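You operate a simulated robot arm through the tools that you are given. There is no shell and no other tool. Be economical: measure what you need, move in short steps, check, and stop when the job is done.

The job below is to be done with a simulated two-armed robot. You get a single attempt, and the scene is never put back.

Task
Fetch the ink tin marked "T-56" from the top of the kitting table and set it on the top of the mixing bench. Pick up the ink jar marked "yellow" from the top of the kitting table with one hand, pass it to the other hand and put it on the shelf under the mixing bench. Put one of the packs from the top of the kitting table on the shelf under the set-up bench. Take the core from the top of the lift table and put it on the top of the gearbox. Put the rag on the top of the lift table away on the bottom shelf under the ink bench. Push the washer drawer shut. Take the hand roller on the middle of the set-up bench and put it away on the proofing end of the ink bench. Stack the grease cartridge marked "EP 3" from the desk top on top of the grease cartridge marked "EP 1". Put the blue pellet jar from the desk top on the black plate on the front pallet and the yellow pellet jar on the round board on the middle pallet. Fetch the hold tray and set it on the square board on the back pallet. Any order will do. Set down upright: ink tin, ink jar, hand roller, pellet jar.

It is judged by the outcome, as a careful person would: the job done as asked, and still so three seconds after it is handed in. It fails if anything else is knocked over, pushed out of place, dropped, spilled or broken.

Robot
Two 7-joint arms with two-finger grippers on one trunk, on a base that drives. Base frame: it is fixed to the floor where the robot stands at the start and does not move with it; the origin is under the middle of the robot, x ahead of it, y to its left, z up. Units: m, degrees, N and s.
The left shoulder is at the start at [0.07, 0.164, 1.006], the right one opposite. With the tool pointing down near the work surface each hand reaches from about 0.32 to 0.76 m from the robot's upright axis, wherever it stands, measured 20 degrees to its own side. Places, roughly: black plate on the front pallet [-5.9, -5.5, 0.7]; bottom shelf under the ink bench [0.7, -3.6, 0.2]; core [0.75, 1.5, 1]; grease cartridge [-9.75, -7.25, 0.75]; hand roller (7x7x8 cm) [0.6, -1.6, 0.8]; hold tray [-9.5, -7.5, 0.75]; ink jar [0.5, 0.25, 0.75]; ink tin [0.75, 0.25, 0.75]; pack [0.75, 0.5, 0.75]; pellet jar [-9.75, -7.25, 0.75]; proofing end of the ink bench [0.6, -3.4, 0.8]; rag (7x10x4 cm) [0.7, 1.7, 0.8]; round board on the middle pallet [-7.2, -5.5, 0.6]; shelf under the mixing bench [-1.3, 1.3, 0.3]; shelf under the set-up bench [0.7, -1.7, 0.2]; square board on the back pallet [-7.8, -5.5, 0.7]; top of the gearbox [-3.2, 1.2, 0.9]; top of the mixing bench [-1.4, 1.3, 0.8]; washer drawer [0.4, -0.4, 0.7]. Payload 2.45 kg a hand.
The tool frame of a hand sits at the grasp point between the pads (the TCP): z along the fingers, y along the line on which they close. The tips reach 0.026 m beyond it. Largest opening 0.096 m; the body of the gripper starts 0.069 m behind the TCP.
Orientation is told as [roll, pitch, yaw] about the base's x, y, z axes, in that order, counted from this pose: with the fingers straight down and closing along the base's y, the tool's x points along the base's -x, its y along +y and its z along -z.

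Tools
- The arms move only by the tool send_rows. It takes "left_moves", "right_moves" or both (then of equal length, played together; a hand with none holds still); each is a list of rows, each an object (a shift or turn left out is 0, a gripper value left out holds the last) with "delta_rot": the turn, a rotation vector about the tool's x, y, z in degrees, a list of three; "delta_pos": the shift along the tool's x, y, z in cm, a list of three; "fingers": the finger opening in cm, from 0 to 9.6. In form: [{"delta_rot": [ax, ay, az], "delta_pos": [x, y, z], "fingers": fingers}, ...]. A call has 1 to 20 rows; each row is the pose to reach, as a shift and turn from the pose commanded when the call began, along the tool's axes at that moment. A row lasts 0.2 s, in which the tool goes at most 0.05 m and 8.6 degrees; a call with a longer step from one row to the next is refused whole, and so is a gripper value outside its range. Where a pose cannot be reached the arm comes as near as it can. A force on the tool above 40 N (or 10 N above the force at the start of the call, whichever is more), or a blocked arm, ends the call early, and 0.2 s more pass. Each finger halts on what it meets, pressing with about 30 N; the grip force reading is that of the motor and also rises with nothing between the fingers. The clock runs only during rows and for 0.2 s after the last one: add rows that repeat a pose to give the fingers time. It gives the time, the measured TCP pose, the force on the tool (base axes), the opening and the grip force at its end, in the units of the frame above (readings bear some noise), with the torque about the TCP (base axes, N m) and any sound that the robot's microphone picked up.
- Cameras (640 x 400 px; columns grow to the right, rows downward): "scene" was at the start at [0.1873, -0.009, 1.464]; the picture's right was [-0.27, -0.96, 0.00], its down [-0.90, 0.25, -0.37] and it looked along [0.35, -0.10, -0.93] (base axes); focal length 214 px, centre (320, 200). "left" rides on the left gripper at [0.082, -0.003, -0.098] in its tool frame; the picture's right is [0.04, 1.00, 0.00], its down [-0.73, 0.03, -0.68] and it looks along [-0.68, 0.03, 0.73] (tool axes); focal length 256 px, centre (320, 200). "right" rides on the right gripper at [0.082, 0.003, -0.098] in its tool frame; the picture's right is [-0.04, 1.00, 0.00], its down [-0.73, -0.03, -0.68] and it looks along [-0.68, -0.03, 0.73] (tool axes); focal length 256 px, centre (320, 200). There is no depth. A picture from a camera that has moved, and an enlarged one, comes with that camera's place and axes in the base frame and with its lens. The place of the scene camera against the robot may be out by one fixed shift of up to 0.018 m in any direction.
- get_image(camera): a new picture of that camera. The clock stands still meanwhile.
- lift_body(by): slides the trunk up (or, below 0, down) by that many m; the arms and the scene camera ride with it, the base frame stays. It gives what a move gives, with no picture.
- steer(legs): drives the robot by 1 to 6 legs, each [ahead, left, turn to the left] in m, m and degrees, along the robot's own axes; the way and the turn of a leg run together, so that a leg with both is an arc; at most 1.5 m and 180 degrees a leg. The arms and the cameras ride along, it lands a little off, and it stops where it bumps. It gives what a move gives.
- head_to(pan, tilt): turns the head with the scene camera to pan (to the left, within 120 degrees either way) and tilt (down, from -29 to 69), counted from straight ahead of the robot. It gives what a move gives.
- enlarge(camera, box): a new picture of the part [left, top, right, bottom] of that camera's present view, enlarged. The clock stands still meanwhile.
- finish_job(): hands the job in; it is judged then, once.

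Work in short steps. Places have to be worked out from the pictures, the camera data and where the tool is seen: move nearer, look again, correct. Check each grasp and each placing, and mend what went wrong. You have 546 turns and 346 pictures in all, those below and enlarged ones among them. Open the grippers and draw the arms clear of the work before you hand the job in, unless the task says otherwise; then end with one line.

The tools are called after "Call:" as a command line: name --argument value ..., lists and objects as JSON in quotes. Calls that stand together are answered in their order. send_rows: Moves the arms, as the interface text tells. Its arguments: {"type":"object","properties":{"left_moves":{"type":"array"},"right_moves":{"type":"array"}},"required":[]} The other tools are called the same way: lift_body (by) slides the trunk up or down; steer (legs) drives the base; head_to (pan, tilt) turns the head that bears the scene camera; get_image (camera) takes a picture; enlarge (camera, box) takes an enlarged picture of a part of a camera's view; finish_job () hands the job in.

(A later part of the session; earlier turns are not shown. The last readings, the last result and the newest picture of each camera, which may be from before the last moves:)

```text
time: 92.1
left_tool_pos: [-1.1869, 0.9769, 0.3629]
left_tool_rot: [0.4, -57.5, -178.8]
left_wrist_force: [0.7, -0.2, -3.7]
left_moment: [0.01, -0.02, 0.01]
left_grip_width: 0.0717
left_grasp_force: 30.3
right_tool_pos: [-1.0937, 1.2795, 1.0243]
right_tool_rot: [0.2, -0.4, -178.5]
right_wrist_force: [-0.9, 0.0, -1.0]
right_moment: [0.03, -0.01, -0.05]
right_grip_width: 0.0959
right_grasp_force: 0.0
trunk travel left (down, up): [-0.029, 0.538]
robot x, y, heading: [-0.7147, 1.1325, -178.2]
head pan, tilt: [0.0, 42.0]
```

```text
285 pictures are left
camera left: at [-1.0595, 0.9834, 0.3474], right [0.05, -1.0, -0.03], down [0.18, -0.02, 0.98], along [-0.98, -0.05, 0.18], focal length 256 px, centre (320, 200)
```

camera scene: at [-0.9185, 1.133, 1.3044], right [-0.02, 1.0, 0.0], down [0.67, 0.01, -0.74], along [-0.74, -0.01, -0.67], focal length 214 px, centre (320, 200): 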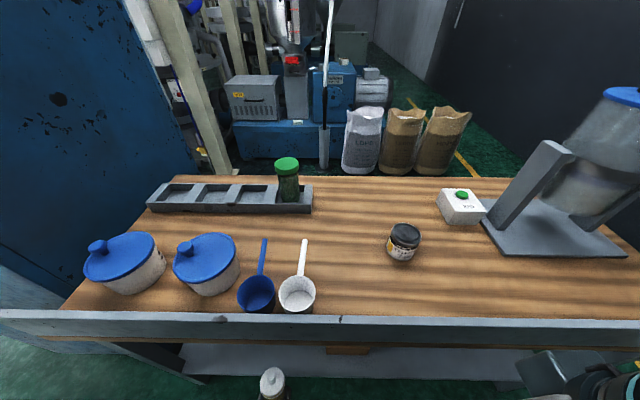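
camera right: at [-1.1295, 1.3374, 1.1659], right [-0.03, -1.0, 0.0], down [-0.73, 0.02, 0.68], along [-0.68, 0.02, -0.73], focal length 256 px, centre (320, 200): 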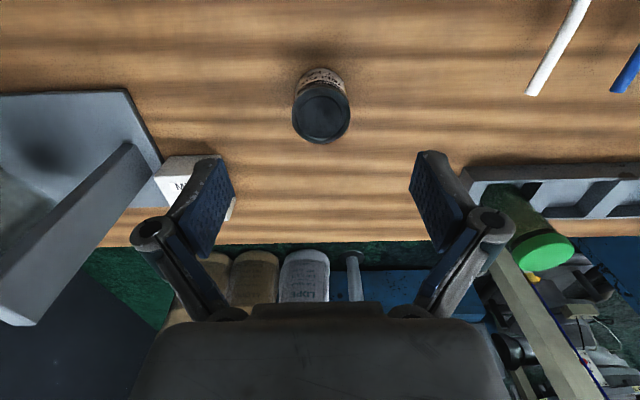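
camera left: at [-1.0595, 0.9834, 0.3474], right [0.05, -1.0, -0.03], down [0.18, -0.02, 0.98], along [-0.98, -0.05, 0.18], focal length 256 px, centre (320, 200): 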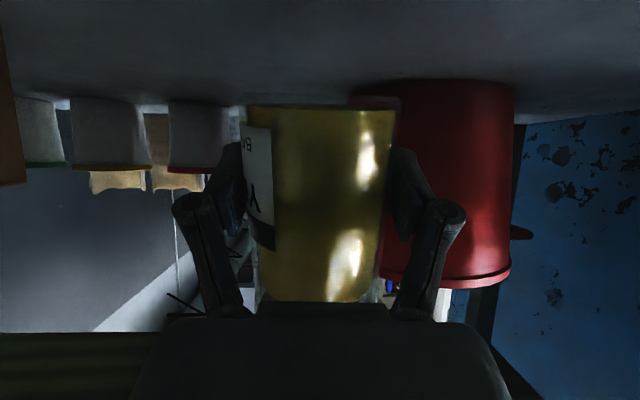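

Clear of the bucket behind. Lower 4.5 cm gently.

Call:
send_rows --left_moves '[{"delta_pos": [1.68, 0, 1.08]}, {"delta_pos": [2.94, 0, 1.89]}, {"delta_pos": [3.4, 0, 2.2]}, {"delta_pos": [3.8, 0, 2.45]}, {"delta_pos": [3.8, 0, 2.45]}]'

Call:
get_image --camera "left"

```text
time: 93.3
left_tool_pos: [-1.1854, 0.9782, 0.3234]
left_tool_rot: [0.4, -58.1, -178.9]
left_wrist_force: [-0.1, 2.4, 16.8]
left_moment: [0.06, 0.68, -0.15]
left_grip_width: 0.0715
left_grasp_force: 30.1
right_tool_pos: [-1.0865, 1.2808, 1.0274]
right_tool_rot: [0.3, -0.9, -178.5]
right_wrist_force: [-0.1, 0.0, 0.3]
right_moment: [0.0, -0.01, -0.01]
right_grip_width: 0.0961
right_grasp_force: 0.1
trunk travel left (down, up): [-0.029, 0.538]
robot x, y, heading: [-0.7129, 1.1334, -178.6]
head pan, tilt: [0.0, 42.0]
```

```text
284 pictures are left
camera left: at [-1.0586, 0.9844, 0.3075], right [0.04, -1.0, -0.03], down [0.19, -0.02, 0.98], along [-0.98, -0.05, 0.19], focal length 256 px, centre (320, 200)
```

left: 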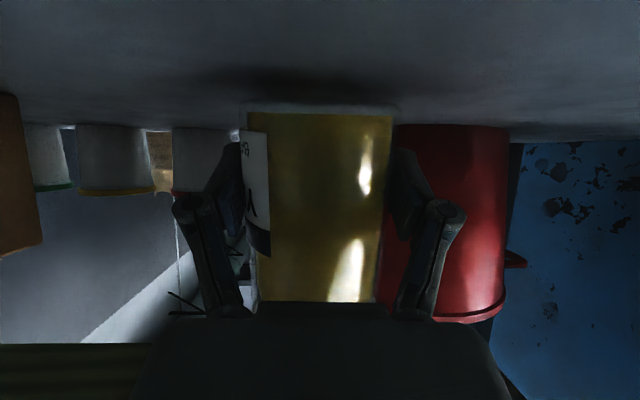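

Contact reached (net ≈21 N). Release and withdraw along the fingers.

Call:
send_rows --left_moves '[{"fingers": 9.6}, {}, {}, {"delta_pos": [0, 0, -2]}, {"delta_pos": [0, 0, -5]}, {"delta_pos": [0, 0, -8]}, {"delta_pos": [0, 0, -12]}]'

Call:
get_image --camera "left"

```text
time: 94.9
left_tool_pos: [-1.0833, 0.9797, 0.3853]
left_tool_rot: [0.5, -57.8, -179.0]
left_wrist_force: [0.4, 0.3, 0.5]
left_moment: [0.03, 0.02, 0.02]
left_grip_width: 0.0961
left_grasp_force: 0.1
right_tool_pos: [-1.087, 1.2808, 1.0277]
right_tool_rot: [0.3, -0.7, -178.4]
right_wrist_force: [0.6, -0.6, -1.2]
right_moment: [-0.03, -0.01, 0.0]
right_grip_width: 0.0959
right_grasp_force: 0.1
trunk travel left (down, up): [-0.029, 0.538]
robot x, y, heading: [-0.7144, 1.1331, -178.6]
head pan, tilt: [0.0, 42.0]
```

```text
283 pictures are left
camera left: at [-0.9567, 0.9862, 0.3704], right [0.05, -1.0, -0.03], down [0.18, -0.02, 0.98], along [-0.98, -0.05, 0.18], focal length 256 px, centre (320, 200)
```

left: 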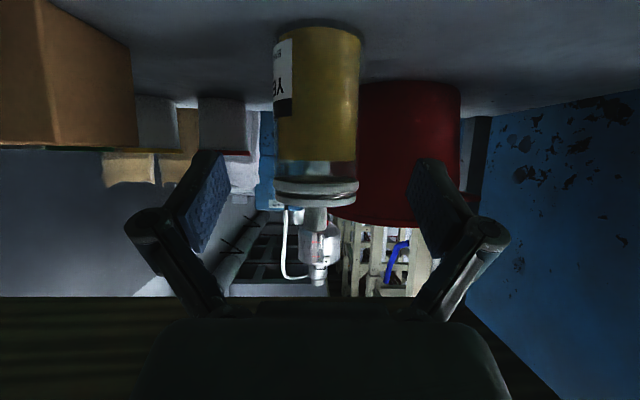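

The jar stands upright on the shelf. I back away, raise the trunk and left hand, and turn to face the lift table.

Call:
steer --legs '[[-0.5, 0, 0]]'

Call:
lift_body --by 0.15

Call:
send_rows --left_moves '[{"delta_pos": [-4.1, 0, -2.6], "delta_rot": [0, 2.5, 0]}, {"delta_pos": [-8.2, 0, -5.2], "delta_rot": [0, 5, 0]}, {"delta_pos": [-12.3, 0, -7.8], "delta_rot": [0, 7.5, 0]}, {"delta_pos": [-16.4, 0, -10.4], "delta_rot": [0, 10, 0]}, {"delta_pos": [-20.5, 0, -13], "delta_rot": [0, 15, 0]}, {"delta_pos": [-24.6, 0, -15.6], "delta_rot": [0, 20, 0]}, {"delta_pos": [-28.7, 0, -18.2], "delta_rot": [0, 25, 0]}, {"delta_pos": [-32.8, 0, -20.8], "delta_rot": [0, 32, 0]}, {"delta_pos": [-36.9, 0, -23.4], "delta_rot": [0, 40, 0]}, {"delta_pos": [-41, 0, -26], "delta_rot": [0, 48, 0]}, {"delta_pos": [-45, 0, -28.6], "delta_rot": [0, 56, 0]}, {"delta_pos": [-45, 0, -28.6], "delta_rot": [0, 57.5, 0]}]'

Call:
steer --legs '[[0, -0.15, 0], [0, 0, -90], [0, 0, -88.6]]'

Call:
head_to --pan 10 --tilt 38

Call:
get_image --camera "scene"

```text
time: 97.9
left_tool_pos: [-0.5683, 0.9889, 0.3855]
left_tool_rot: [0.3, -57.8, -178.5]
left_wrist_force: [-0.2, 1.0, -0.1]
left_moment: [-0.01, 0.03, -0.01]
left_grip_width: 0.0958
left_grasp_force: 0.0
right_tool_pos: [-0.5754, 1.2909, 1.0273]
right_tool_rot: [0.2, -0.6, -178.1]
right_wrist_force: [0.7, -0.3, 0.4]
right_moment: [0.0, 0.05, 0.0]
right_grip_width: 0.0959
right_grasp_force: 0.1
trunk travel left (down, up): [-0.029, 0.538]
robot x, y, heading: [-0.2013, 1.1477, -178.3]
head pan, tilt: [0.0, 42.0]
```

```text
time: 99.6
left_tool_pos: [-0.5669, 0.9904, 0.5355]
left_tool_rot: [0.5, -57.8, -178.5]
left_wrist_force: [-0.1, -0.1, -0.4]
left_moment: [-0.04, -0.02, 0.0]
left_grip_width: 0.096
left_grasp_force: 0.0
right_tool_pos: [-0.5725, 1.2916, 1.1783]
right_tool_rot: [0.3, -0.9, -178.1]
right_wrist_force: [-0.8, -0.8, -0.1]
right_moment: [0.02, -0.03, 0.02]
right_grip_width: 0.0959
right_grasp_force: 0.0
trunk travel left (down, up): [-0.179, 0.388]
robot x, y, heading: [-0.1996, 1.1468, -178.4]
head pan, tilt: [0.0, 42.0]
```

```text
time: 102.4
left_tool_pos: [-0.5518, 0.7239, 0.8163]
left_tool_rot: [1.3, 23.5, -178.5]
left_wrist_force: [0.8, -0.2, -0.5]
left_moment: [0.01, -0.01, 0.0]
left_grip_width: 0.0958
left_grasp_force: 0.1
left hand out of reach, approached as far as the arm can: row 3, 4, 5, 6, 7, 8, 9, 10, 11, 12
right_tool_pos: [-0.563, 1.2857, 1.1827]
right_tool_rot: [0.1, -1.5, -178.0]
right_wrist_force: [-0.1, -0.5, -0.9]
right_moment: [0.03, 0.01, 0.03]
right_grip_width: 0.0961
right_grasp_force: 0.0
trunk travel left (down, up): [-0.179, 0.388]
robot x, y, heading: [-0.201, 1.1472, -178.1]
head pan, tilt: [0.0, 42.0]
stopped in row 12 (left hand): the arm was blocked; the commanded pose is now the measured one
```

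```text
time: 111.4
left_tool_pos: [0.1448, 1.7166, 0.8181]
left_tool_rot: [1.7, 23.8, 1.8]
left_wrist_force: [-0.1, 1.1, 0.1]
left_moment: [-0.01, 0.01, -0.01]
left_grip_width: 0.0957
left_grasp_force: 0.1
right_tool_pos: [0.1602, 1.1512, 1.1814]
right_tool_rot: [0.5, -1.2, 2.3]
right_wrist_force: [-0.7, -0.6, -0.5]
right_moment: [0.05, 0.01, 0.01]
right_grip_width: 0.0959
right_grasp_force: 0.1
trunk travel left (down, up): [-0.179, 0.388]
robot x, y, heading: [-0.2076, 1.2969, 2.1]
head pan, tilt: [0.0, 42.0]
```

```text
time: 112.2
left_tool_pos: [0.1409, 1.7221, 0.818]
left_tool_rot: [1.3, 23.3, 1.7]
left_wrist_force: [0.5, -0.4, 0.6]
left_moment: [-0.02, 0.0, 0.05]
left_grip_width: 0.0959
left_grasp_force: 0.1
right_tool_pos: [0.1556, 1.159, 1.1827]
right_tool_rot: [0.1, -1.4, 2.3]
right_wrist_force: [0.3, -0.4, 0.1]
right_moment: [0.01, 0.0, 0.04]
right_grip_width: 0.0959
right_grasp_force: 0.0
trunk travel left (down, up): [-0.179, 0.388]
robot x, y, heading: [-0.2029, 1.297, 2.2]
head pan, tilt: [10.0, 38.0]
```

```text
282 pictures are left
camera scene: at [0.0115, 1.3381, 1.5022], right [0.21, -0.98, 0.01], down [-0.61, -0.14, -0.78], along [0.77, 0.16, -0.62], focal length 214 px, centre (320, 200)
```

scene: 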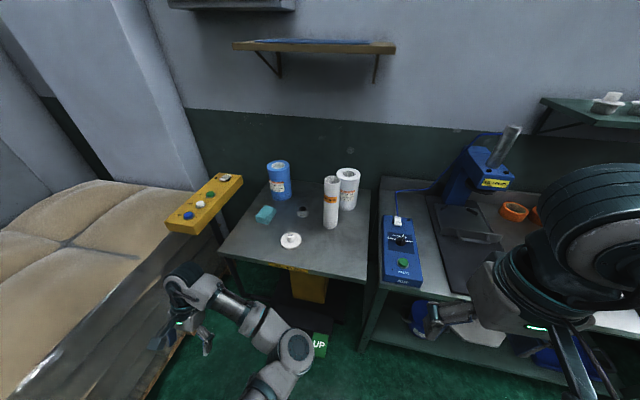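

The lift table holds several rolls and a cyan rag. I zoom in to identify the core.

Call:
enlarge --camera "scene" --box '[210, 140, 400, 290]'

```text
2.67 times, centred on (305, 215) of scene
camera zoom: at [0.0115, 1.3381, 1.5022], right [0.21, -0.98, 0.01], down [-0.61, -0.14, -0.78], along [0.77, 0.16, -0.62], focal length 572 px, centre (360, 160)
```

zoom: 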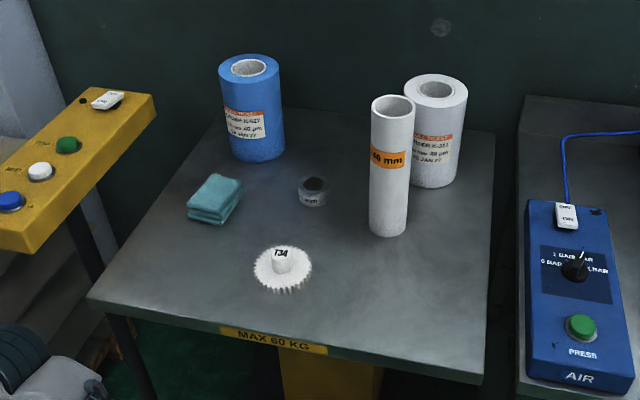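

The core is the tall "40 mm" tube (~7 cm × 26 cm) near (0.72,1.43); rag near (0.71,1.75). First I bring the left hand back to a neutral downward pose.

Call:
send_rows --left_moves '[{"delta_pos": [1, -0.9, -3.1], "delta_rot": [0, -2.9, 0]}, {"delta_pos": [2, -1.8, -6.2], "delta_rot": [0, -5.9, 0]}, {"delta_pos": [3, -2.6, -9.4], "delta_rot": [0, -8.8, 0]}, {"delta_pos": [4, -3.5, -12.5], "delta_rot": [0, -11.7, 0]}, {"delta_pos": [5, -4.4, -15.6], "delta_rot": [0, -14.6, 0]}, {"delta_pos": [6, -5.2, -18.8], "delta_rot": [0, -17.6, 0]}, {"delta_pos": [7, -6.1, -21.9], "delta_rot": [0, -20.5, 0]}, {"delta_pos": [7.7, -7, -25], "delta_rot": [0, -23.5, 0]}, {"delta_pos": [7.7, -7, -25], "delta_rot": [0, -23.5, 0]}]'

Call:
get_image --camera "scene"

```text
time: 114.2
left_tool_pos: [0.1769, 1.7047, 1.0857]
left_tool_rot: [2.1, 0.0, 1.1]
left_wrist_force: [-0.6, -1.0, -0.3]
left_moment: [0.07, 0.02, 0.01]
left_grip_width: 0.0959
left_grasp_force: 0.1
left hand out of reach, approached as far as the arm can: row 1, 2, 3, 4, 5, 6, 7, 8, 9
right_tool_pos: [0.1565, 1.1385, 1.1812]
right_tool_rot: [1.1, -1.4, 2.2]
right_wrist_force: [0.4, -0.7, -0.4]
right_moment: [0.05, -0.01, 0.02]
right_grip_width: 0.0961
right_grasp_force: 0.1
trunk travel left (down, up): [-0.179, 0.388]
robot x, y, heading: [-0.2036, 1.2946, 2.0]
head pan, tilt: [10.0, 38.0]
```

```text
280 pictures are left
camera scene: at [0.0132, 1.3097, 1.5023], right [0.21, -0.98, -0.01], down [-0.61, -0.12, -0.79], along [0.77, 0.17, -0.62], focal length 214 px, centre (320, 200)
```

scene: 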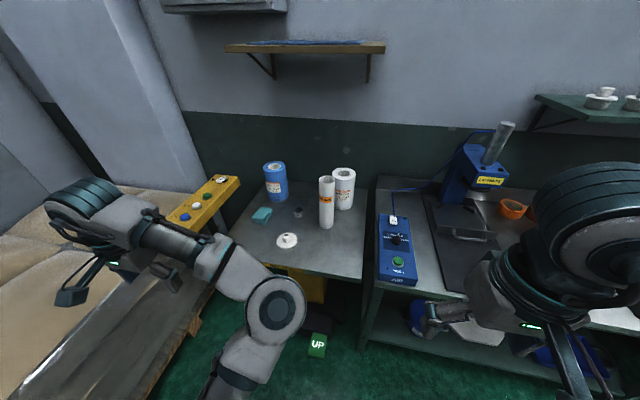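

Left hand is neutral again though its elbow sits inward; I move it a bit to the right, away from the yellow pendant, and check.

Call:
send_rows --left_moves '[{"delta_pos": [0, -3, -2]}, {"delta_pos": [0, -6, -4]}, {"delta_pos": [0, -9, -6]}, {"delta_pos": [0, -12, -8]}, {"delta_pos": [0, -15, -8]}, {"delta_pos": [0, -15, -8]}]'

Call:
head_to --pan 10 --tilt 60

Call:
get_image --camera "scene"

```text
time: 115.6
left_tool_pos: [0.1767, 1.7142, 1.1357]
left_tool_rot: [1.4, -0.1, 1.2]
left_wrist_force: [1.5, 0.4, 0.1]
left_moment: [-0.05, 0.0, 0.0]
left_grip_width: 0.0959
left_grasp_force: 0.1
left hand out of reach, approached as far as the arm can: row 1, 2, 3, 4, 5, 6
right_tool_pos: [0.155, 1.1545, 1.1828]
right_tool_rot: [0.3, -1.5, 2.2]
right_wrist_force: [-0.7, 0.9, 0.8]
right_moment: [-0.01, 0.03, 0.01]
right_grip_width: 0.0959
right_grasp_force: 0.1
trunk travel left (down, up): [-0.179, 0.388]
robot x, y, heading: [-0.2057, 1.2986, 2.1]
head pan, tilt: [10.0, 38.0]
```

```text
time: 116.4
left_tool_pos: [0.1771, 1.7112, 1.1347]
left_tool_rot: [1.3, 0.0, 1.1]
left_wrist_force: [0.2, 0.8, 0.0]
left_moment: [0.0, 0.0, 0.03]
left_grip_width: 0.096
left_grasp_force: 0.0
right_tool_pos: [0.1561, 1.1526, 1.1826]
right_tool_rot: [0.4, -1.4, 2.3]
right_wrist_force: [-0.7, 0.9, 0.4]
right_moment: [-0.02, 0.01, -0.02]
right_grip_width: 0.0962
right_grasp_force: 0.0
trunk travel left (down, up): [-0.179, 0.388]
robot x, y, heading: [-0.2059, 1.2984, 1.9]
head pan, tilt: [10.0, 60.0]
```

```text
279 pictures are left
camera scene: at [-0.0073, 1.3221, 1.4728], right [0.21, -0.98, 0.0], down [-0.85, -0.18, -0.5], along [0.49, 0.1, -0.87], focal length 214 px, centre (320, 200)
```

scene: 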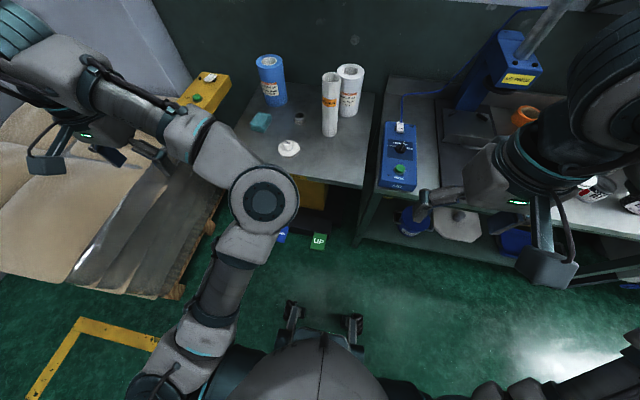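

The left elbow is folded inward and blocks that move. I back up a little and extend the left hand far forward to let the elbow swing out.

Call:
steer --legs '[[-0.25, 0, -2]]'

Call:
send_rows --left_moves '[{"delta_pos": [-4, 0, 0]}, {"delta_pos": [-8, 0, 0]}, {"delta_pos": [-12, 0, 1]}, {"delta_pos": [-16, 0, 2]}, {"delta_pos": [-20, 0, 4]}, {"delta_pos": [-24, 0, 6]}, {"delta_pos": [-28, 0, 8]}, {"delta_pos": [-31, 0, 11]}, {"delta_pos": [-34, 0, 14]}, {"delta_pos": [-36, 0, 17]}, {"delta_pos": [-36, 0, 20]}]'

Call:
get_image --camera "scene"

```text
time: 118.2
left_tool_pos: [-0.0519, 1.6898, 1.1348]
left_tool_rot: [1.6, 0.0, -1.1]
left_wrist_force: [0.0, -0.6, -0.2]
left_moment: [-0.03, 0.01, 0.02]
left_grip_width: 0.0958
left_grasp_force: 0.0
right_tool_pos: [-0.097, 1.1315, 1.1827]
right_tool_rot: [0.5, -1.5, -0.2]
right_wrist_force: [0.0, 0.4, -0.3]
right_moment: [0.02, -0.05, 0.02]
right_grip_width: 0.0962
right_grasp_force: 0.1
trunk travel left (down, up): [-0.179, 0.388]
robot x, y, heading: [-0.453, 1.2941, -0.4]
head pan, tilt: [10.0, 60.0]
```

```text
time: 120.6
left_tool_pos: [0.2524, 1.6731, 0.9466]
left_tool_rot: [1.5, -0.3, -1.3]
left_wrist_force: [0.0, 0.3, 0.3]
left_moment: [0.0, -0.03, 0.01]
left_grip_width: 0.0959
left_grasp_force: 0.1
left hand out of reach, approached as far as the arm can: row 7, 8, 9, 10, 11
right_tool_pos: [-0.1021, 1.1319, 1.1848]
right_tool_rot: [0.5, -1.8, -0.1]
right_wrist_force: [0.0, 0.4, -0.1]
right_moment: [-0.01, 0.02, -0.01]
right_grip_width: 0.096
right_grasp_force: 0.1
trunk travel left (down, up): [-0.179, 0.388]
robot x, y, heading: [-0.4544, 1.3004, -0.2]
head pan, tilt: [10.0, 60.0]
```

```text
278 pictures are left
camera scene: at [-0.2518, 1.3073, 1.4728], right [0.17, -0.99, 0.0], down [-0.86, -0.15, -0.5], along [0.49, 0.08, -0.87], focal length 214 px, centre (320, 200)
```

scene: 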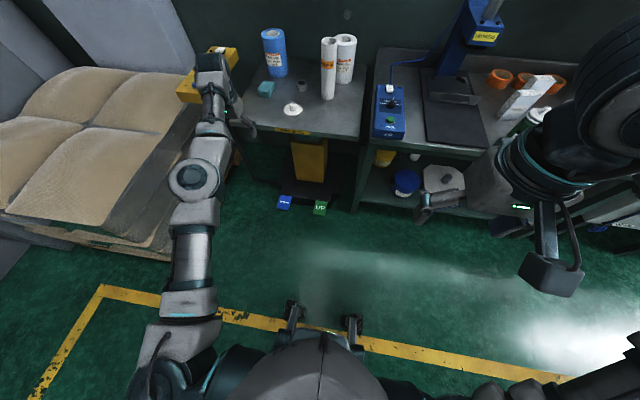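

Nearly straight now. I swing the hand inward across the front, then draw it back so the elbow goes outward.

Call:
send_rows --left_moves '[{"delta_pos": [0, -4, 0]}, {"delta_pos": [0, -8, 0]}, {"delta_pos": [0, -12, 0]}, {"delta_pos": [0, -16, 0]}, {"delta_pos": [0, -20, 0]}, {"delta_pos": [0, -24, 0]}, {"delta_pos": [0, -28, 0]}, {"delta_pos": [3, -30, -2]}, {"delta_pos": [7, -30, -4]}, {"delta_pos": [11, -30, -6]}, {"delta_pos": [15, -30, -8]}, {"delta_pos": [19, -30, -10]}]'

Call:
get_image --camera "scene"

```text
time: 123.2
left_tool_pos: [0.1922, 1.3405, 1.0724]
left_tool_rot: [1.6, -0.3, -1.2]
left_wrist_force: [-0.4, -0.4, -0.7]
left_moment: [0.01, 0.01, 0.02]
left_grip_width: 0.0962
left_grasp_force: 0.0
left hand out of reach, approached as far as the arm can: row 1, 2, 3, 4, 5, 6, 7, 8, 9, 10, 11, 12
right_tool_pos: [-0.102, 1.1288, 1.1832]
right_tool_rot: [0.6, -1.7, -0.1]
right_wrist_force: [0.9, 0.2, 0.1]
right_moment: [0.02, -0.02, 0.0]
right_grip_width: 0.0955
right_grasp_force: 0.0
trunk travel left (down, up): [-0.179, 0.388]
robot x, y, heading: [-0.4519, 1.2912, -0.2]
head pan, tilt: [10.0, 60.0]
```

```text
277 pictures are left
camera scene: at [-0.2517, 1.3039, 1.4726], right [0.17, -0.99, 0.0], down [-0.86, -0.14, -0.5], along [0.49, 0.09, -0.87], focal length 214 px, centre (320, 200)
```

scene: 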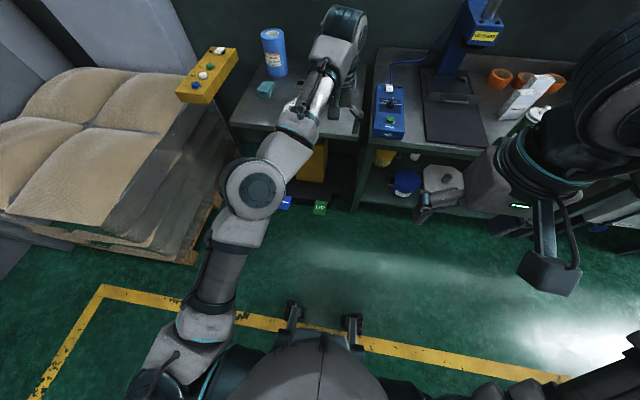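

The arm follows now. Draw the hand back toward neutral and look where the elbow goes.

Call:
send_rows --left_moves '[{"delta_pos": [4, 0, 0]}, {"delta_pos": [8, 0, 0]}, {"delta_pos": [12, 0, 0]}, {"delta_pos": [16, 2, 0]}, {"delta_pos": [20, 4, 0]}, {"delta_pos": [24, 7, 0]}, {"delta_pos": [26, 11, 0]}, {"delta_pos": [28, 15, 0]}, {"delta_pos": [28, 19, 0]}]'

Call:
get_image --camera "scene"

```text
time: 125.2
left_tool_pos: [0.1928, 1.3398, 1.0718]
left_tool_rot: [1.7, -0.2, -1.2]
left_wrist_force: [0.1, -0.4, 0.1]
left_moment: [0.01, -0.01, 0.02]
left_grip_width: 0.0959
left_grasp_force: 0.1
left hand out of reach, approached as far as the arm can: row 1, 2, 3, 4, 5, 6, 7, 8, 9
right_tool_pos: [-0.1021, 1.1293, 1.1845]
right_tool_rot: [0.6, -1.7, 0.0]
right_wrist_force: [-0.3, -0.2, -0.2]
right_moment: [0.02, 0.01, 0.02]
right_grip_width: 0.0959
right_grasp_force: 0.1
trunk travel left (down, up): [-0.179, 0.388]
robot x, y, heading: [-0.4513, 1.2931, -0.0]
head pan, tilt: [10.0, 60.0]
```

```text
276 pictures are left
camera scene: at [-0.2518, 1.3043, 1.4727], right [0.17, -0.99, 0.0], down [-0.86, -0.15, -0.5], along [0.49, 0.09, -0.87], focal length 214 px, centre (320, 200)
```

scene: 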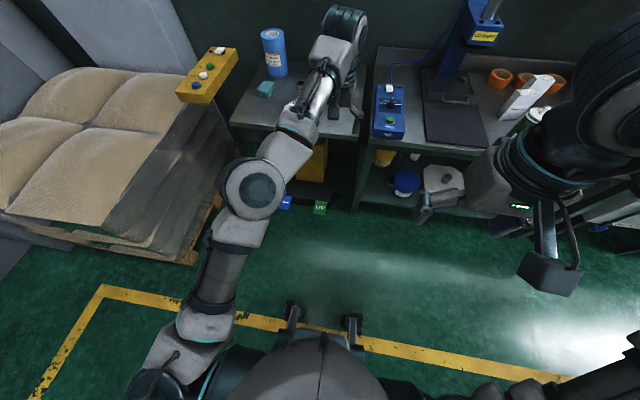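

It's stuck at a joint limit. I try lowering the hand instead, tilting freely, to see which direction frees it.

Call:
send_rows --left_moves '[{"delta_pos": [0, 0, 4]}, {"delta_pos": [1, 0, 8]}, {"delta_pos": [2, 2, 12]}, {"delta_pos": [4, 4, 16]}, {"delta_pos": [8, 6, 18]}, {"delta_pos": [12, 8, 18]}, {"delta_pos": [16, 10, 18]}, {"delta_pos": [18, 12, 18]}]'

Call:
get_image --camera "scene"

```text
time: 127.0
left_tool_pos: [0.2523, 1.3813, 0.9159]
left_tool_rot: [1.7, 0.0, -1.2]
left_wrist_force: [-0.2, -0.4, -0.2]
left_moment: [0.02, 0.01, 0.02]
left_grip_width: 0.096
left_grasp_force: 0.1
left hand out of reach, approached as far as the arm can: row 1, 2, 3, 4, 5, 6, 7, 8
right_tool_pos: [-0.0999, 1.1298, 1.1844]
right_tool_rot: [0.5, -1.6, -0.1]
right_wrist_force: [0.1, 0.0, 0.7]
right_moment: [-0.01, 0.01, 0.0]
right_grip_width: 0.0961
right_grasp_force: 0.1
trunk travel left (down, up): [-0.179, 0.388]
robot x, y, heading: [-0.4532, 1.2979, -0.4]
head pan, tilt: [10.0, 60.0]
```

```text
275 pictures are left
camera scene: at [-0.2513, 1.3047, 1.4726], right [0.17, -0.99, 0.0], down [-0.86, -0.15, -0.5], along [0.49, 0.09, -0.87], focal length 214 px, centre (320, 200)
```

scene: 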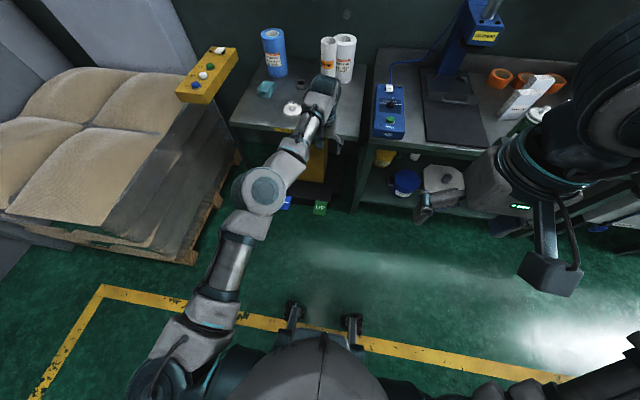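

Elbow locked. A tool pose pointing to the right forces the elbow outward (as in the handover), so I rotate to that pose here and then retract.

Call:
send_rows --left_moves '[{"delta_pos": [0, 0, -1], "delta_rot": [3.9, -3.9, 5.54]}, {"delta_pos": [0, 0, -2], "delta_rot": [7.8, -7.8, 11.1]}, {"delta_pos": [0, 0, -3], "delta_rot": [11.7, -11.7, 16.6]}, {"delta_pos": [0, 0, -4], "delta_rot": [15.5, -15.5, 22.2]}, {"delta_pos": [1, 0, -5], "delta_rot": [19.4, -19.4, 27.7]}, {"delta_pos": [2, 0, -6], "delta_rot": [23.3, -23.3, 33.3]}, {"delta_pos": [3, 0, -7], "delta_rot": [27.2, -27.2, 38.8]}, {"delta_pos": [4, 0, -8], "delta_rot": [31.1, -31.1, 44.3]}, {"delta_pos": [5, 0, -9], "delta_rot": [35.0, -35.0, 49.9]}, {"delta_pos": [6, 0, -10], "delta_rot": [38.9, -38.9, 55.4]}, {"delta_pos": [7, 0, -11], "delta_rot": [42.7, -42.7, 61.0]}, {"delta_pos": [8, 0, -12], "delta_rot": [46.6, -46.6, 66.5]}, {"delta_pos": [9, 0, -13], "delta_rot": [50.5, -50.5, 72.1]}, {"delta_pos": [10, 0, -14], "delta_rot": [54.4, -54.4, 77.6]}, {"delta_pos": [10, 0, -14], "delta_rot": [54.4, -54.4, 77.6]}]'

Call:
get_image --camera "scene"

```text
time: 130.2
left_tool_pos: [0.2549, 1.3975, 1.0853]
left_tool_rot: [0.7, -68.5, -92.1]
left_wrist_force: [-0.2, -0.5, 0.3]
left_moment: [0.0, -0.02, 0.01]
left_grip_width: 0.0959
left_grasp_force: 0.2
left hand out of reach, approached as far as the arm can: row 1, 2, 3, 4, 5, 6, 7, 8, 9, 10, 11, 12, 13, 14, 15
right_tool_pos: [-0.101, 1.1314, 1.1837]
right_tool_rot: [0.6, -1.7, 0.0]
right_wrist_force: [0.5, 0.3, -0.7]
right_moment: [-0.01, -0.03, -0.01]
right_grip_width: 0.0959
right_grasp_force: 0.1
trunk travel left (down, up): [-0.179, 0.388]
robot x, y, heading: [-0.4497, 1.2926, -0.3]
head pan, tilt: [10.0, 60.0]
```

```text
274 pictures are left
camera scene: at [-0.2516, 1.3061, 1.4727], right [0.17, -0.99, 0.0], down [-0.86, -0.15, -0.5], along [0.49, 0.08, -0.87], focal length 214 px, centre (320, 200)
```

scene: 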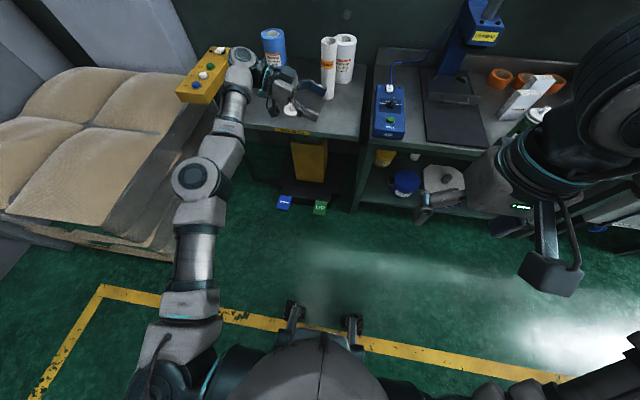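

Now pull straight back in this right-pointing pose.

Call:
send_rows --left_moves '[{"delta_pos": [0, -4, 0]}, {"delta_pos": [0, -8, 0]}, {"delta_pos": [0, -12, 0]}, {"delta_pos": [0, -16, 0]}, {"delta_pos": [0, -20, 0]}, {"delta_pos": [0, -24, 0]}, {"delta_pos": [0, -26, 0]}, {"delta_pos": [0, -26, 0]}]'

Call:
get_image --camera "scene"

```text
time: 132.0
left_tool_pos: [0.2217, 1.4322, 1.1748]
left_tool_rot: [0.5, -68.5, -91.8]
left_wrist_force: [-0.9, -0.3, -1.3]
left_moment: [-0.04, -0.02, -0.01]
left_grip_width: 0.096
left_grasp_force: 0.2
left hand out of reach, approached as far as the arm can: row 1, 2, 3, 4, 5, 6, 7, 8
right_tool_pos: [-0.1009, 1.13, 1.1833]
right_tool_rot: [0.6, -1.7, -0.1]
right_wrist_force: [1.0, 0.1, -0.3]
right_moment: [-0.02, 0.01, -0.01]
right_grip_width: 0.0961
right_grasp_force: 0.1
trunk travel left (down, up): [-0.179, 0.388]
robot x, y, heading: [-0.4519, 1.2957, -0.4]
head pan, tilt: [10.0, 60.0]
```

```text
273 pictures are left
camera scene: at [-0.2514, 1.3058, 1.4726], right [0.17, -0.99, 0.0], down [-0.86, -0.15, -0.5], along [0.49, 0.08, -0.87], focal length 214 px, centre (320, 200)
```

scene: 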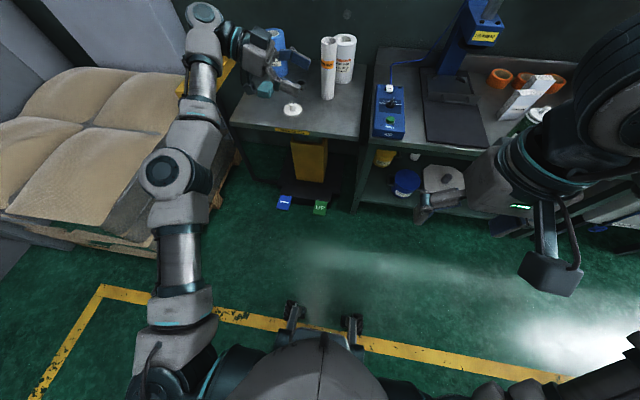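

The elbow is near-singular but did begin to move. I continue pulling back in this pose, repeating.

Call:
send_rows --left_moves '[{"delta_pos": [0, -4, 0]}, {"delta_pos": [0, -8, 0]}, {"delta_pos": [0, -12, 0]}, {"delta_pos": [0, -16, 0]}, {"delta_pos": [0, -20, 0]}, {"delta_pos": [0, -24, 0]}, {"delta_pos": [0, -26, 0]}, {"delta_pos": [0, -28, 0]}, {"delta_pos": [0, -28, 0]}, {"delta_pos": [0, -28, 0]}, {"delta_pos": [0, -28, 0]}]'

Call:
send_rows --left_moves '[{"delta_pos": [0, -4, 0]}, {"delta_pos": [0, -8, 0]}, {"delta_pos": [0, -12, 0]}, {"delta_pos": [0, -16, 0]}, {"delta_pos": [0, -20, 0]}, {"delta_pos": [0, -24, 0]}, {"delta_pos": [0, -26, 0]}, {"delta_pos": [0, -28, 0]}, {"delta_pos": [0, -28, 0]}, {"delta_pos": [0, -28, 0]}, {"delta_pos": [0, -28, 0]}]'

Call:
get_image --camera "scene"

```text
time: 134.4
left_tool_pos: [0.1522, 1.4579, 1.2945]
left_tool_rot: [0.5, -68.5, -91.8]
left_wrist_force: [0.8, 0.5, 0.0]
left_moment: [0.0, 0.03, 0.0]
left_grip_width: 0.0961
left_grasp_force: 0.1
left hand out of reach, approached as far as the arm can: row 1, 2, 3, 4, 5, 6, 7, 8, 9, 10, 11
right_tool_pos: [-0.1007, 1.1293, 1.1844]
right_tool_rot: [0.4, -1.7, -0.1]
right_wrist_force: [0.6, 0.9, 0.2]
right_moment: [-0.03, -0.02, 0.04]
right_grip_width: 0.096
right_grasp_force: 0.1
trunk travel left (down, up): [-0.179, 0.388]
robot x, y, heading: [-0.4526, 1.2945, -0.3]
head pan, tilt: [10.0, 60.0]
```

```text
time: 136.8
left_tool_pos: [0.1169, 1.4591, 1.3486]
left_tool_rot: [1.0, -69.0, -91.5]
left_wrist_force: [0.5, 0.1, -0.1]
left_moment: [0.0, 0.04, 0.01]
left_grip_width: 0.0959
left_grasp_force: 0.0
left hand out of reach, approached as far as the arm can: row 1, 2, 3, 4, 5, 6, 7, 8, 9, 10, 11
right_tool_pos: [-0.1013, 1.1308, 1.1829]
right_tool_rot: [0.7, -1.6, -0.2]
right_wrist_force: [0.0, 0.4, -0.8]
right_moment: [0.0, 0.03, -0.03]
right_grip_width: 0.0962
right_grasp_force: 0.0
trunk travel left (down, up): [-0.179, 0.388]
robot x, y, heading: [-0.4505, 1.2936, -0.2]
head pan, tilt: [10.0, 60.0]
```

```text
272 pictures are left
camera scene: at [-0.2512, 1.3062, 1.4725], right [0.17, -0.99, 0.0], down [-0.86, -0.15, -0.49], along [0.49, 0.08, -0.87], focal length 214 px, centre (320, 200)
```

scene: 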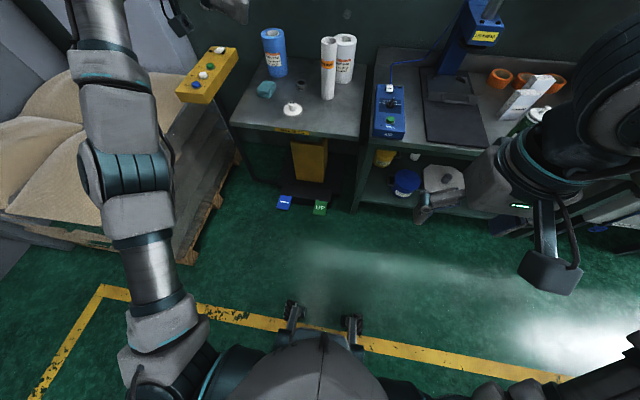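

Arm stays straight and rises; the elbow's axis has rolled. Try now coming down and in.

Call:
send_rows --left_moves '[{"delta_pos": [3, -3, 0]}, {"delta_pos": [6, -6, 0]}, {"delta_pos": [9, -9, 0]}, {"delta_pos": [12, -12, 0]}, {"delta_pos": [15, -15, 0]}, {"delta_pos": [18, -18, 0]}, {"delta_pos": [21, -18, 0]}, {"delta_pos": [21, -18, 0]}, {"delta_pos": [21, -18, 0]}]'

Call:
get_image --camera "scene"

```text
time: 138.8
left_tool_pos: [0.1819, 1.5168, 1.2303]
left_tool_rot: [1.4, -68.4, -91.4]
left_wrist_force: [-0.5, 0.4, -0.6]
left_moment: [0.01, 0.0, -0.05]
left_grip_width: 0.0958
left_grasp_force: 0.0
left hand out of reach, approached as far as the arm can: row 1, 2, 3, 4, 5, 6, 7, 8, 9
right_tool_pos: [-0.0992, 1.1318, 1.1833]
right_tool_rot: [0.5, -1.6, -0.1]
right_wrist_force: [-1.3, -0.3, -0.3]
right_moment: [0.0, 0.02, 0.01]
right_grip_width: 0.096
right_grasp_force: 0.1
trunk travel left (down, up): [-0.179, 0.388]
robot x, y, heading: [-0.4498, 1.2922, -0.3]
head pan, tilt: [10.0, 60.0]
```

```text
271 pictures are left
camera scene: at [-0.2483, 1.3067, 1.472], right [0.17, -0.99, 0.0], down [-0.86, -0.15, -0.49], along [0.49, 0.08, -0.87], focal length 214 px, centre (320, 200)
```

scene: 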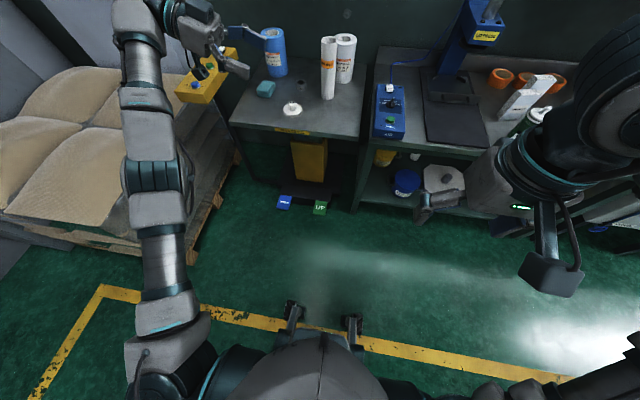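

Possibly the wrist is wound to a limit. I test by rolling the tool about its own axis by +60° while pulling back a little.

Call:
send_rows --left_moves '[{"delta_rot": [0, 0, 8.5]}, {"delta_rot": [0, 0, 17]}, {"delta_rot": [0, 0, 25.5]}, {"delta_rot": [0, 0, 34]}, {"delta_rot": [0, 0, 42.5]}, {"delta_rot": [0, 0, 51]}, {"delta_rot": [0, 0, 60], "delta_pos": [0, -2, 0]}, {"delta_rot": [0, 0, 60], "delta_pos": [0, -6, 0]}, {"delta_rot": [0, 0, 60], "delta_pos": [0, -10, 0]}, {"delta_rot": [0, 0, 60], "delta_pos": [0, -10, 0]}]'

Call:
get_image --camera "scene"

```text
refused: row 7 steps farther than a row can; nothing moved
```

```text
270 pictures are left
camera scene: at [-0.2483, 1.3067, 1.472], right [0.17, -0.99, 0.0], down [-0.86, -0.15, -0.49], along [0.49, 0.08, -0.87], focal length 214 px, centre (320, 200)
```

scene: 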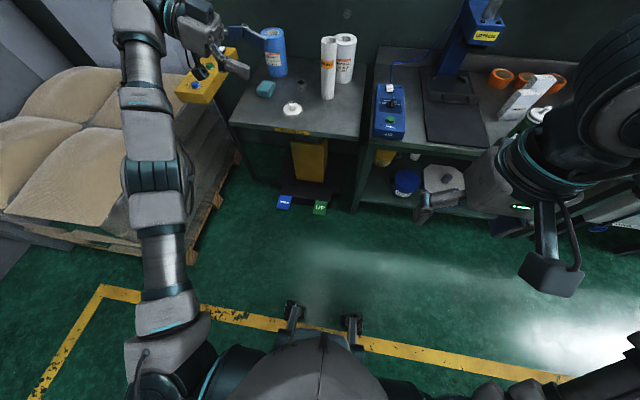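

A step was slightly too large; resend (without wasting a picture unless moved).

Call:
send_rows --left_moves '[{"delta_rot": [0, 0, 8.5]}, {"delta_rot": [0, 0, 17]}, {"delta_rot": [0, 0, 25.5]}, {"delta_rot": [0, 0, 34]}, {"delta_rot": [0, 0, 42.5]}, {"delta_rot": [0, 0, 51]}, {"delta_rot": [0, 0, 59], "delta_pos": [0, -2, 0]}, {"delta_rot": [0, 0, 60], "delta_pos": [0, -6, 0]}, {"delta_rot": [0, 0, 60], "delta_pos": [0, -10, 0]}, {"delta_rot": [0, 0, 60], "delta_pos": [0, -10, 0]}]'

```text
time: 141.0
left_tool_pos: [0.0683, 1.5102, 1.2173]
left_tool_rot: [65.7, -26.8, -167.5]
left_wrist_force: [0.0, 1.1, 0.0]
left_moment: [0.02, -0.03, 0.03]
left_grip_width: 0.0961
left_grasp_force: 0.0
left hand out of reach, approached as far as the arm can: row 1, 2, 3, 4, 5, 6, 7, 8, 9, 10
right_tool_pos: [-0.1021, 1.1404, 1.1853]
right_tool_rot: [0.3, -1.7, -0.1]
right_wrist_force: [-0.4, 0.2, 0.2]
right_moment: [-0.02, -0.01, -0.03]
right_grip_width: 0.0961
right_grasp_force: 0.1
trunk travel left (down, up): [-0.179, 0.388]
robot x, y, heading: [-0.4518, 1.2916, -0.4]
head pan, tilt: [10.0, 60.0]
```

Rolling +60° freed it: it retracted 11 cm. Look at the arm now.

Call:
get_image --camera "scene"

```text
269 pictures are left
camera scene: at [-0.2533, 1.3166, 1.4728], right [0.17, -0.99, 0.01], down [-0.86, -0.15, -0.5], along [0.49, 0.08, -0.87], focal length 214 px, centre (320, 200)
```

scene: 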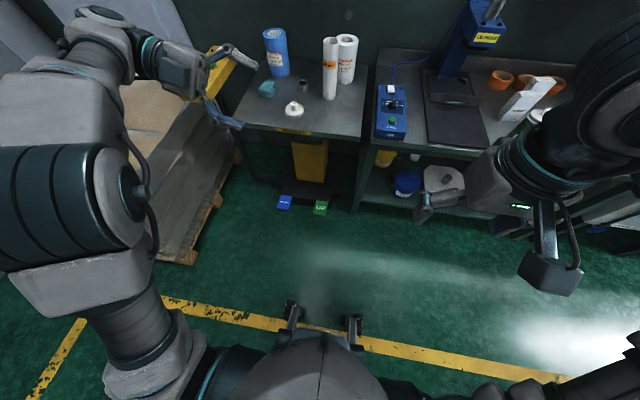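

The elbow is now up and outward, as originally. I tilt the tool to point down (keeping this roll) while drawing in.

Call:
send_rows --left_moves '[{"delta_rot": [6.7, 3.9, 0], "delta_pos": [-1, -0.6, -1]}, {"delta_rot": [13.5, 7.8, 0], "delta_pos": [-2, -1.1, -2]}, {"delta_rot": [20.2, 11.7, 0], "delta_pos": [-3, -1.7, -3]}, {"delta_rot": [26.9, 15.6, 0], "delta_pos": [-4, -2.3, -4]}, {"delta_rot": [33.7, 19.4, 0], "delta_pos": [-5, -2.9, -5]}, {"delta_rot": [40.4, 23.3, 0], "delta_pos": [-6, -3.5, -6]}, {"delta_rot": [47.1, 27.2, 0], "delta_pos": [-7, -4, -7]}, {"delta_rot": [53.9, 31.1, 0], "delta_pos": [-8, -4.6, -8]}, {"delta_rot": [60.6, 35, 0], "delta_pos": [-8.7, -5, -8]}, {"delta_rot": [60.6, 35, 0], "delta_pos": [-8.7, -5, -8]}]'

Call:
get_image --camera "scene"

```text
time: 143.2
left_tool_pos: [0.0343, 1.5733, 1.2699]
left_tool_rot: [-1.4, 1.2, -151.4]
left_wrist_force: [-0.1, -1.3, -0.4]
left_moment: [0.03, 0.02, 0.04]
left_grip_width: 0.0961
left_grasp_force: 0.0
left hand out of reach, approached as far as the arm can: row 2, 3, 4, 5, 6, 7, 8, 9, 10
right_tool_pos: [-0.1025, 1.1234, 1.1829]
right_tool_rot: [0.8, -1.8, -0.2]
right_wrist_force: [0.0, -1.3, 0.4]
right_moment: [0.05, 0.0, -0.04]
right_grip_width: 0.096
right_grasp_force: 0.1
trunk travel left (down, up): [-0.179, 0.388]
robot x, y, heading: [-0.4538, 1.2951, -0.4]
head pan, tilt: [10.0, 60.0]
```

```text
268 pictures are left
camera scene: at [-0.253, 1.2984, 1.4729], right [0.17, -0.99, -0.01], down [-0.86, -0.14, -0.5], along [0.49, 0.09, -0.87], focal length 214 px, centre (320, 200)
```

scene: 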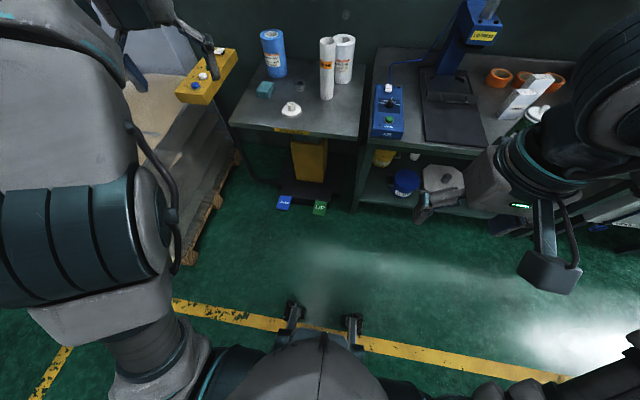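

Elbow high on the left now. Lower the hand to z≈1.08 and pull in, then roll back.

Call:
send_rows --left_moves '[{"delta_pos": [0, 0, 4]}, {"delta_pos": [0, 0, 8]}, {"delta_pos": [0, 0, 12]}, {"delta_pos": [0, 0, 16]}, {"delta_pos": [0, 0, 19]}, {"delta_pos": [0, 0, 19]}]'

Call:
send_rows --left_moves '[{"delta_rot": [0, 0, -8.5]}, {"delta_rot": [0, 0, -17]}, {"delta_rot": [0, 0, -25.5]}, {"delta_rot": [0, 0, -34]}, {"delta_rot": [0, 0, -42.5]}, {"delta_rot": [0, 0, -51]}, {"delta_rot": [0, 0, -59.5]}, {"delta_rot": [0, 0, -68]}, {"delta_rot": [0, 0, -75]}]'

Call:
get_image --camera "scene"

```text
time: 144.6
left_tool_pos: [0.0606, 1.5557, 1.1247]
left_tool_rot: [-1.7, 1.4, -146.7]
left_wrist_force: [-0.3, -0.1, -0.1]
left_moment: [-0.01, 0.01, 0.02]
left_grip_width: 0.096
left_grasp_force: 0.2
left hand out of reach, approached as far as the arm can: row 1, 2, 3, 4, 5, 6
right_tool_pos: [-0.1026, 1.134, 1.1842]
right_tool_rot: [0.4, -1.7, -0.1]
right_wrist_force: [0.1, -0.4, 0.5]
right_moment: [-0.01, 0.02, -0.03]
right_grip_width: 0.096
right_grasp_force: 0.0
trunk travel left (down, up): [-0.179, 0.388]
robot x, y, heading: [-0.4561, 1.2916, -0.2]
head pan, tilt: [10.0, 60.0]
```

```text
time: 146.6
left_tool_pos: [0.0637, 1.5537, 1.1259]
left_tool_rot: [0.8, 2.2, -71.7]
left_wrist_force: [0.6, -0.7, -0.4]
left_moment: [0.0, -0.02, 0.02]
left_grip_width: 0.096
left_grasp_force: 0.1
right_tool_pos: [-0.1021, 1.1303, 1.1842]
right_tool_rot: [0.5, -1.7, -0.1]
right_wrist_force: [-0.4, 0.2, -0.8]
right_moment: [0.0, -0.02, 0.01]
right_grip_width: 0.096
right_grasp_force: 0.0
trunk travel left (down, up): [-0.179, 0.388]
robot x, y, heading: [-0.4545, 1.2935, -0.2]
head pan, tilt: [10.0, 60.0]
```

```text
267 pictures are left
camera scene: at [-0.2528, 1.3049, 1.4728], right [0.17, -0.99, 0.0], down [-0.86, -0.15, -0.5], along [0.49, 0.09, -0.87], focal length 214 px, centre (320, 200)
```

scene: 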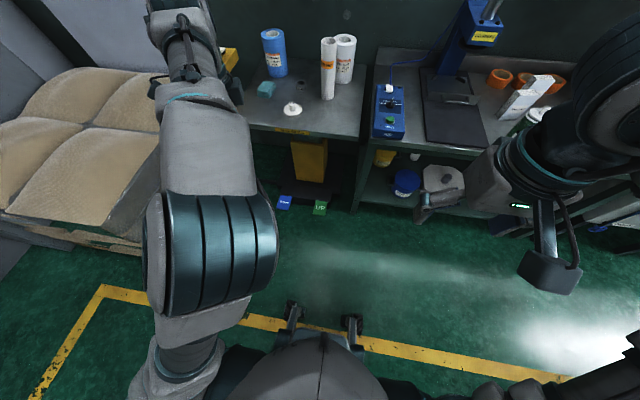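

The roll worked with no reach complaint. Finish rolling to yaw 0 and move to (rel 0.4, 0.3).

Call:
send_rows --left_moves '[{"delta_rot": [0, 0, -8.5]}, {"delta_rot": [0, 0, -17]}, {"delta_rot": [0, 0, -25.5]}, {"delta_rot": [0, 0, -34]}, {"delta_rot": [0, 0, -42.5]}, {"delta_rot": [0, 0, -51]}, {"delta_rot": [0, 0, -59.5]}, {"delta_rot": [0, 0, -68]}, {"delta_rot": [0, 0, -72]}]'

Call:
send_rows --left_moves '[{"delta_pos": [2.5, 1, 1]}, {"delta_pos": [5, 2, 2]}, {"delta_pos": [7.5, 3, 3]}, {"delta_pos": [10, 4, 4]}, {"delta_pos": [12, 5, 4]}, {"delta_pos": [12, 5, 4]}]'

Call:
get_image --camera "scene"

```text
time: 148.6
left_tool_pos: [0.0656, 1.5549, 1.1268]
left_tool_rot: [2.2, -0.1, 0.2]
left_wrist_force: [1.0, -0.1, -0.3]
left_moment: [0.0, 0.04, 0.0]
left_grip_width: 0.096
left_grasp_force: 0.1
right_tool_pos: [-0.1011, 1.1301, 1.184]
right_tool_rot: [0.6, -1.8, -0.2]
right_wrist_force: [-0.4, 0.2, 0.1]
right_moment: [0.01, 0.01, 0.0]
right_grip_width: 0.0962
right_grasp_force: 0.0
trunk travel left (down, up): [-0.179, 0.388]
robot x, y, heading: [-0.4515, 1.2921, -0.5]
head pan, tilt: [10.0, 60.0]
```

```text
time: 150.0
left_tool_pos: [-0.0162, 1.6422, 1.0872]
left_tool_rot: [2.0, -0.1, 0.2]
left_wrist_force: [1.1, -0.2, 0.5]
left_moment: [-0.01, 0.0, -0.05]
left_grip_width: 0.0959
left_grasp_force: 0.1
left hand out of reach, approached as far as the arm can: row 2, 3, 4, 5, 6
right_tool_pos: [-0.101, 1.1306, 1.184]
right_tool_rot: [0.6, -1.6, -0.2]
right_wrist_force: [0.4, -1.0, 0.1]
right_moment: [-0.01, -0.01, 0.0]
right_grip_width: 0.0957
right_grasp_force: 0.0
trunk travel left (down, up): [-0.179, 0.388]
robot x, y, heading: [-0.4464, 1.2951, -0.3]
head pan, tilt: [10.0, 60.0]
```

```text
266 pictures are left
camera scene: at [-0.2531, 1.3056, 1.4728], right [0.17, -0.99, 0.0], down [-0.86, -0.15, -0.5], along [0.49, 0.08, -0.87], focal length 214 px, centre (320, 200)
```

scene: 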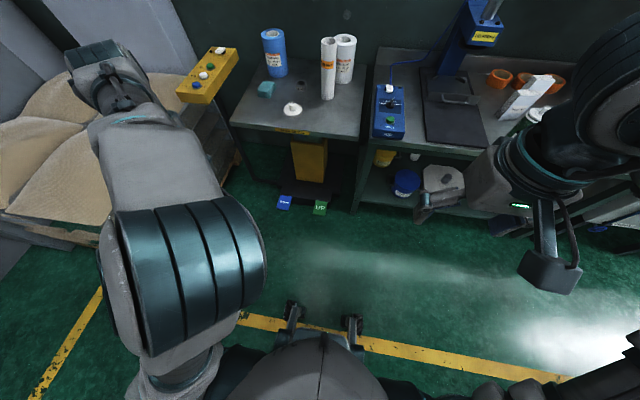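

The wrist seems flipped from when it passed through the forward-pointing pose. I retrace that path in reverse: first point forward (pitch −70°) in front of the left shoulder.

Call:
send_rows --left_moves '[{"delta_rot": [0, -7, 0], "delta_pos": [-0.8, -2, -0.5]}, {"delta_rot": [0, -14, 0], "delta_pos": [-1.6, -4, -1]}, {"delta_rot": [0, -21, 0], "delta_pos": [-2.4, -6, -1.5]}, {"delta_rot": [0, -28, 0], "delta_pos": [-3.2, -8, -2]}, {"delta_rot": [0, -35, 0], "delta_pos": [-4, -10, -2.5]}, {"delta_rot": [0, -42, 0], "delta_pos": [-4.8, -12, -3]}, {"delta_rot": [0, -49, 0], "delta_pos": [-5.6, -14, -3.5]}, {"delta_rot": [0, -56, 0], "delta_pos": [-6.4, -16, -4]}, {"delta_rot": [0, -63, 0], "delta_pos": [-7.2, -18, -4.5]}, {"delta_rot": [0, -70, 0], "delta_pos": [-8, -20, -5]}, {"delta_rot": [0, -70, 0], "delta_pos": [-8, -20, -5]}]'

Call:
get_image --camera "scene"

```text
time: 152.4
left_tool_pos: [0.162, 1.6022, 1.0743]
left_tool_rot: [6.3, -70.0, -5.8]
left_wrist_force: [-0.2, 0.5, 0.2]
left_moment: [-0.01, 0.05, 0.01]
left_grip_width: 0.096
left_grasp_force: 0.2
left hand out of reach, approached as far as the arm can: row 1, 2, 3, 4, 5, 6, 7, 8, 9, 10, 11
right_tool_pos: [-0.1006, 1.1311, 1.1842]
right_tool_rot: [0.6, -1.8, -0.1]
right_wrist_force: [0.2, -0.7, 0.1]
right_moment: [-0.03, 0.0, -0.01]
right_grip_width: 0.0958
right_grasp_force: 0.0
trunk travel left (down, up): [-0.179, 0.388]
robot x, y, heading: [-0.4506, 1.2904, -0.5]
head pan, tilt: [10.0, 60.0]
```

```text
265 pictures are left
camera scene: at [-0.2531, 1.3057, 1.4729], right [0.17, -0.99, 0.0], down [-0.86, -0.15, -0.5], along [0.49, 0.08, -0.87], focal length 214 px, centre (320, 200)
```

scene: 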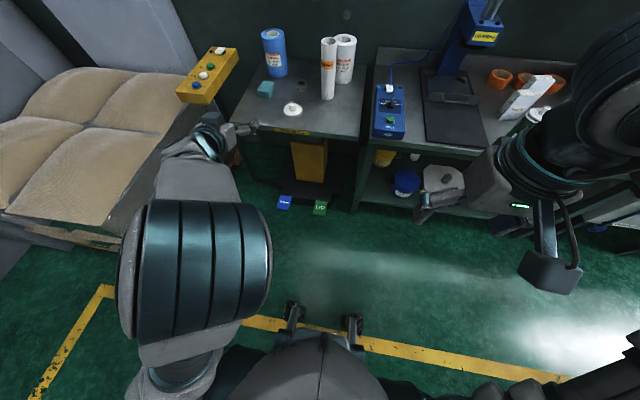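

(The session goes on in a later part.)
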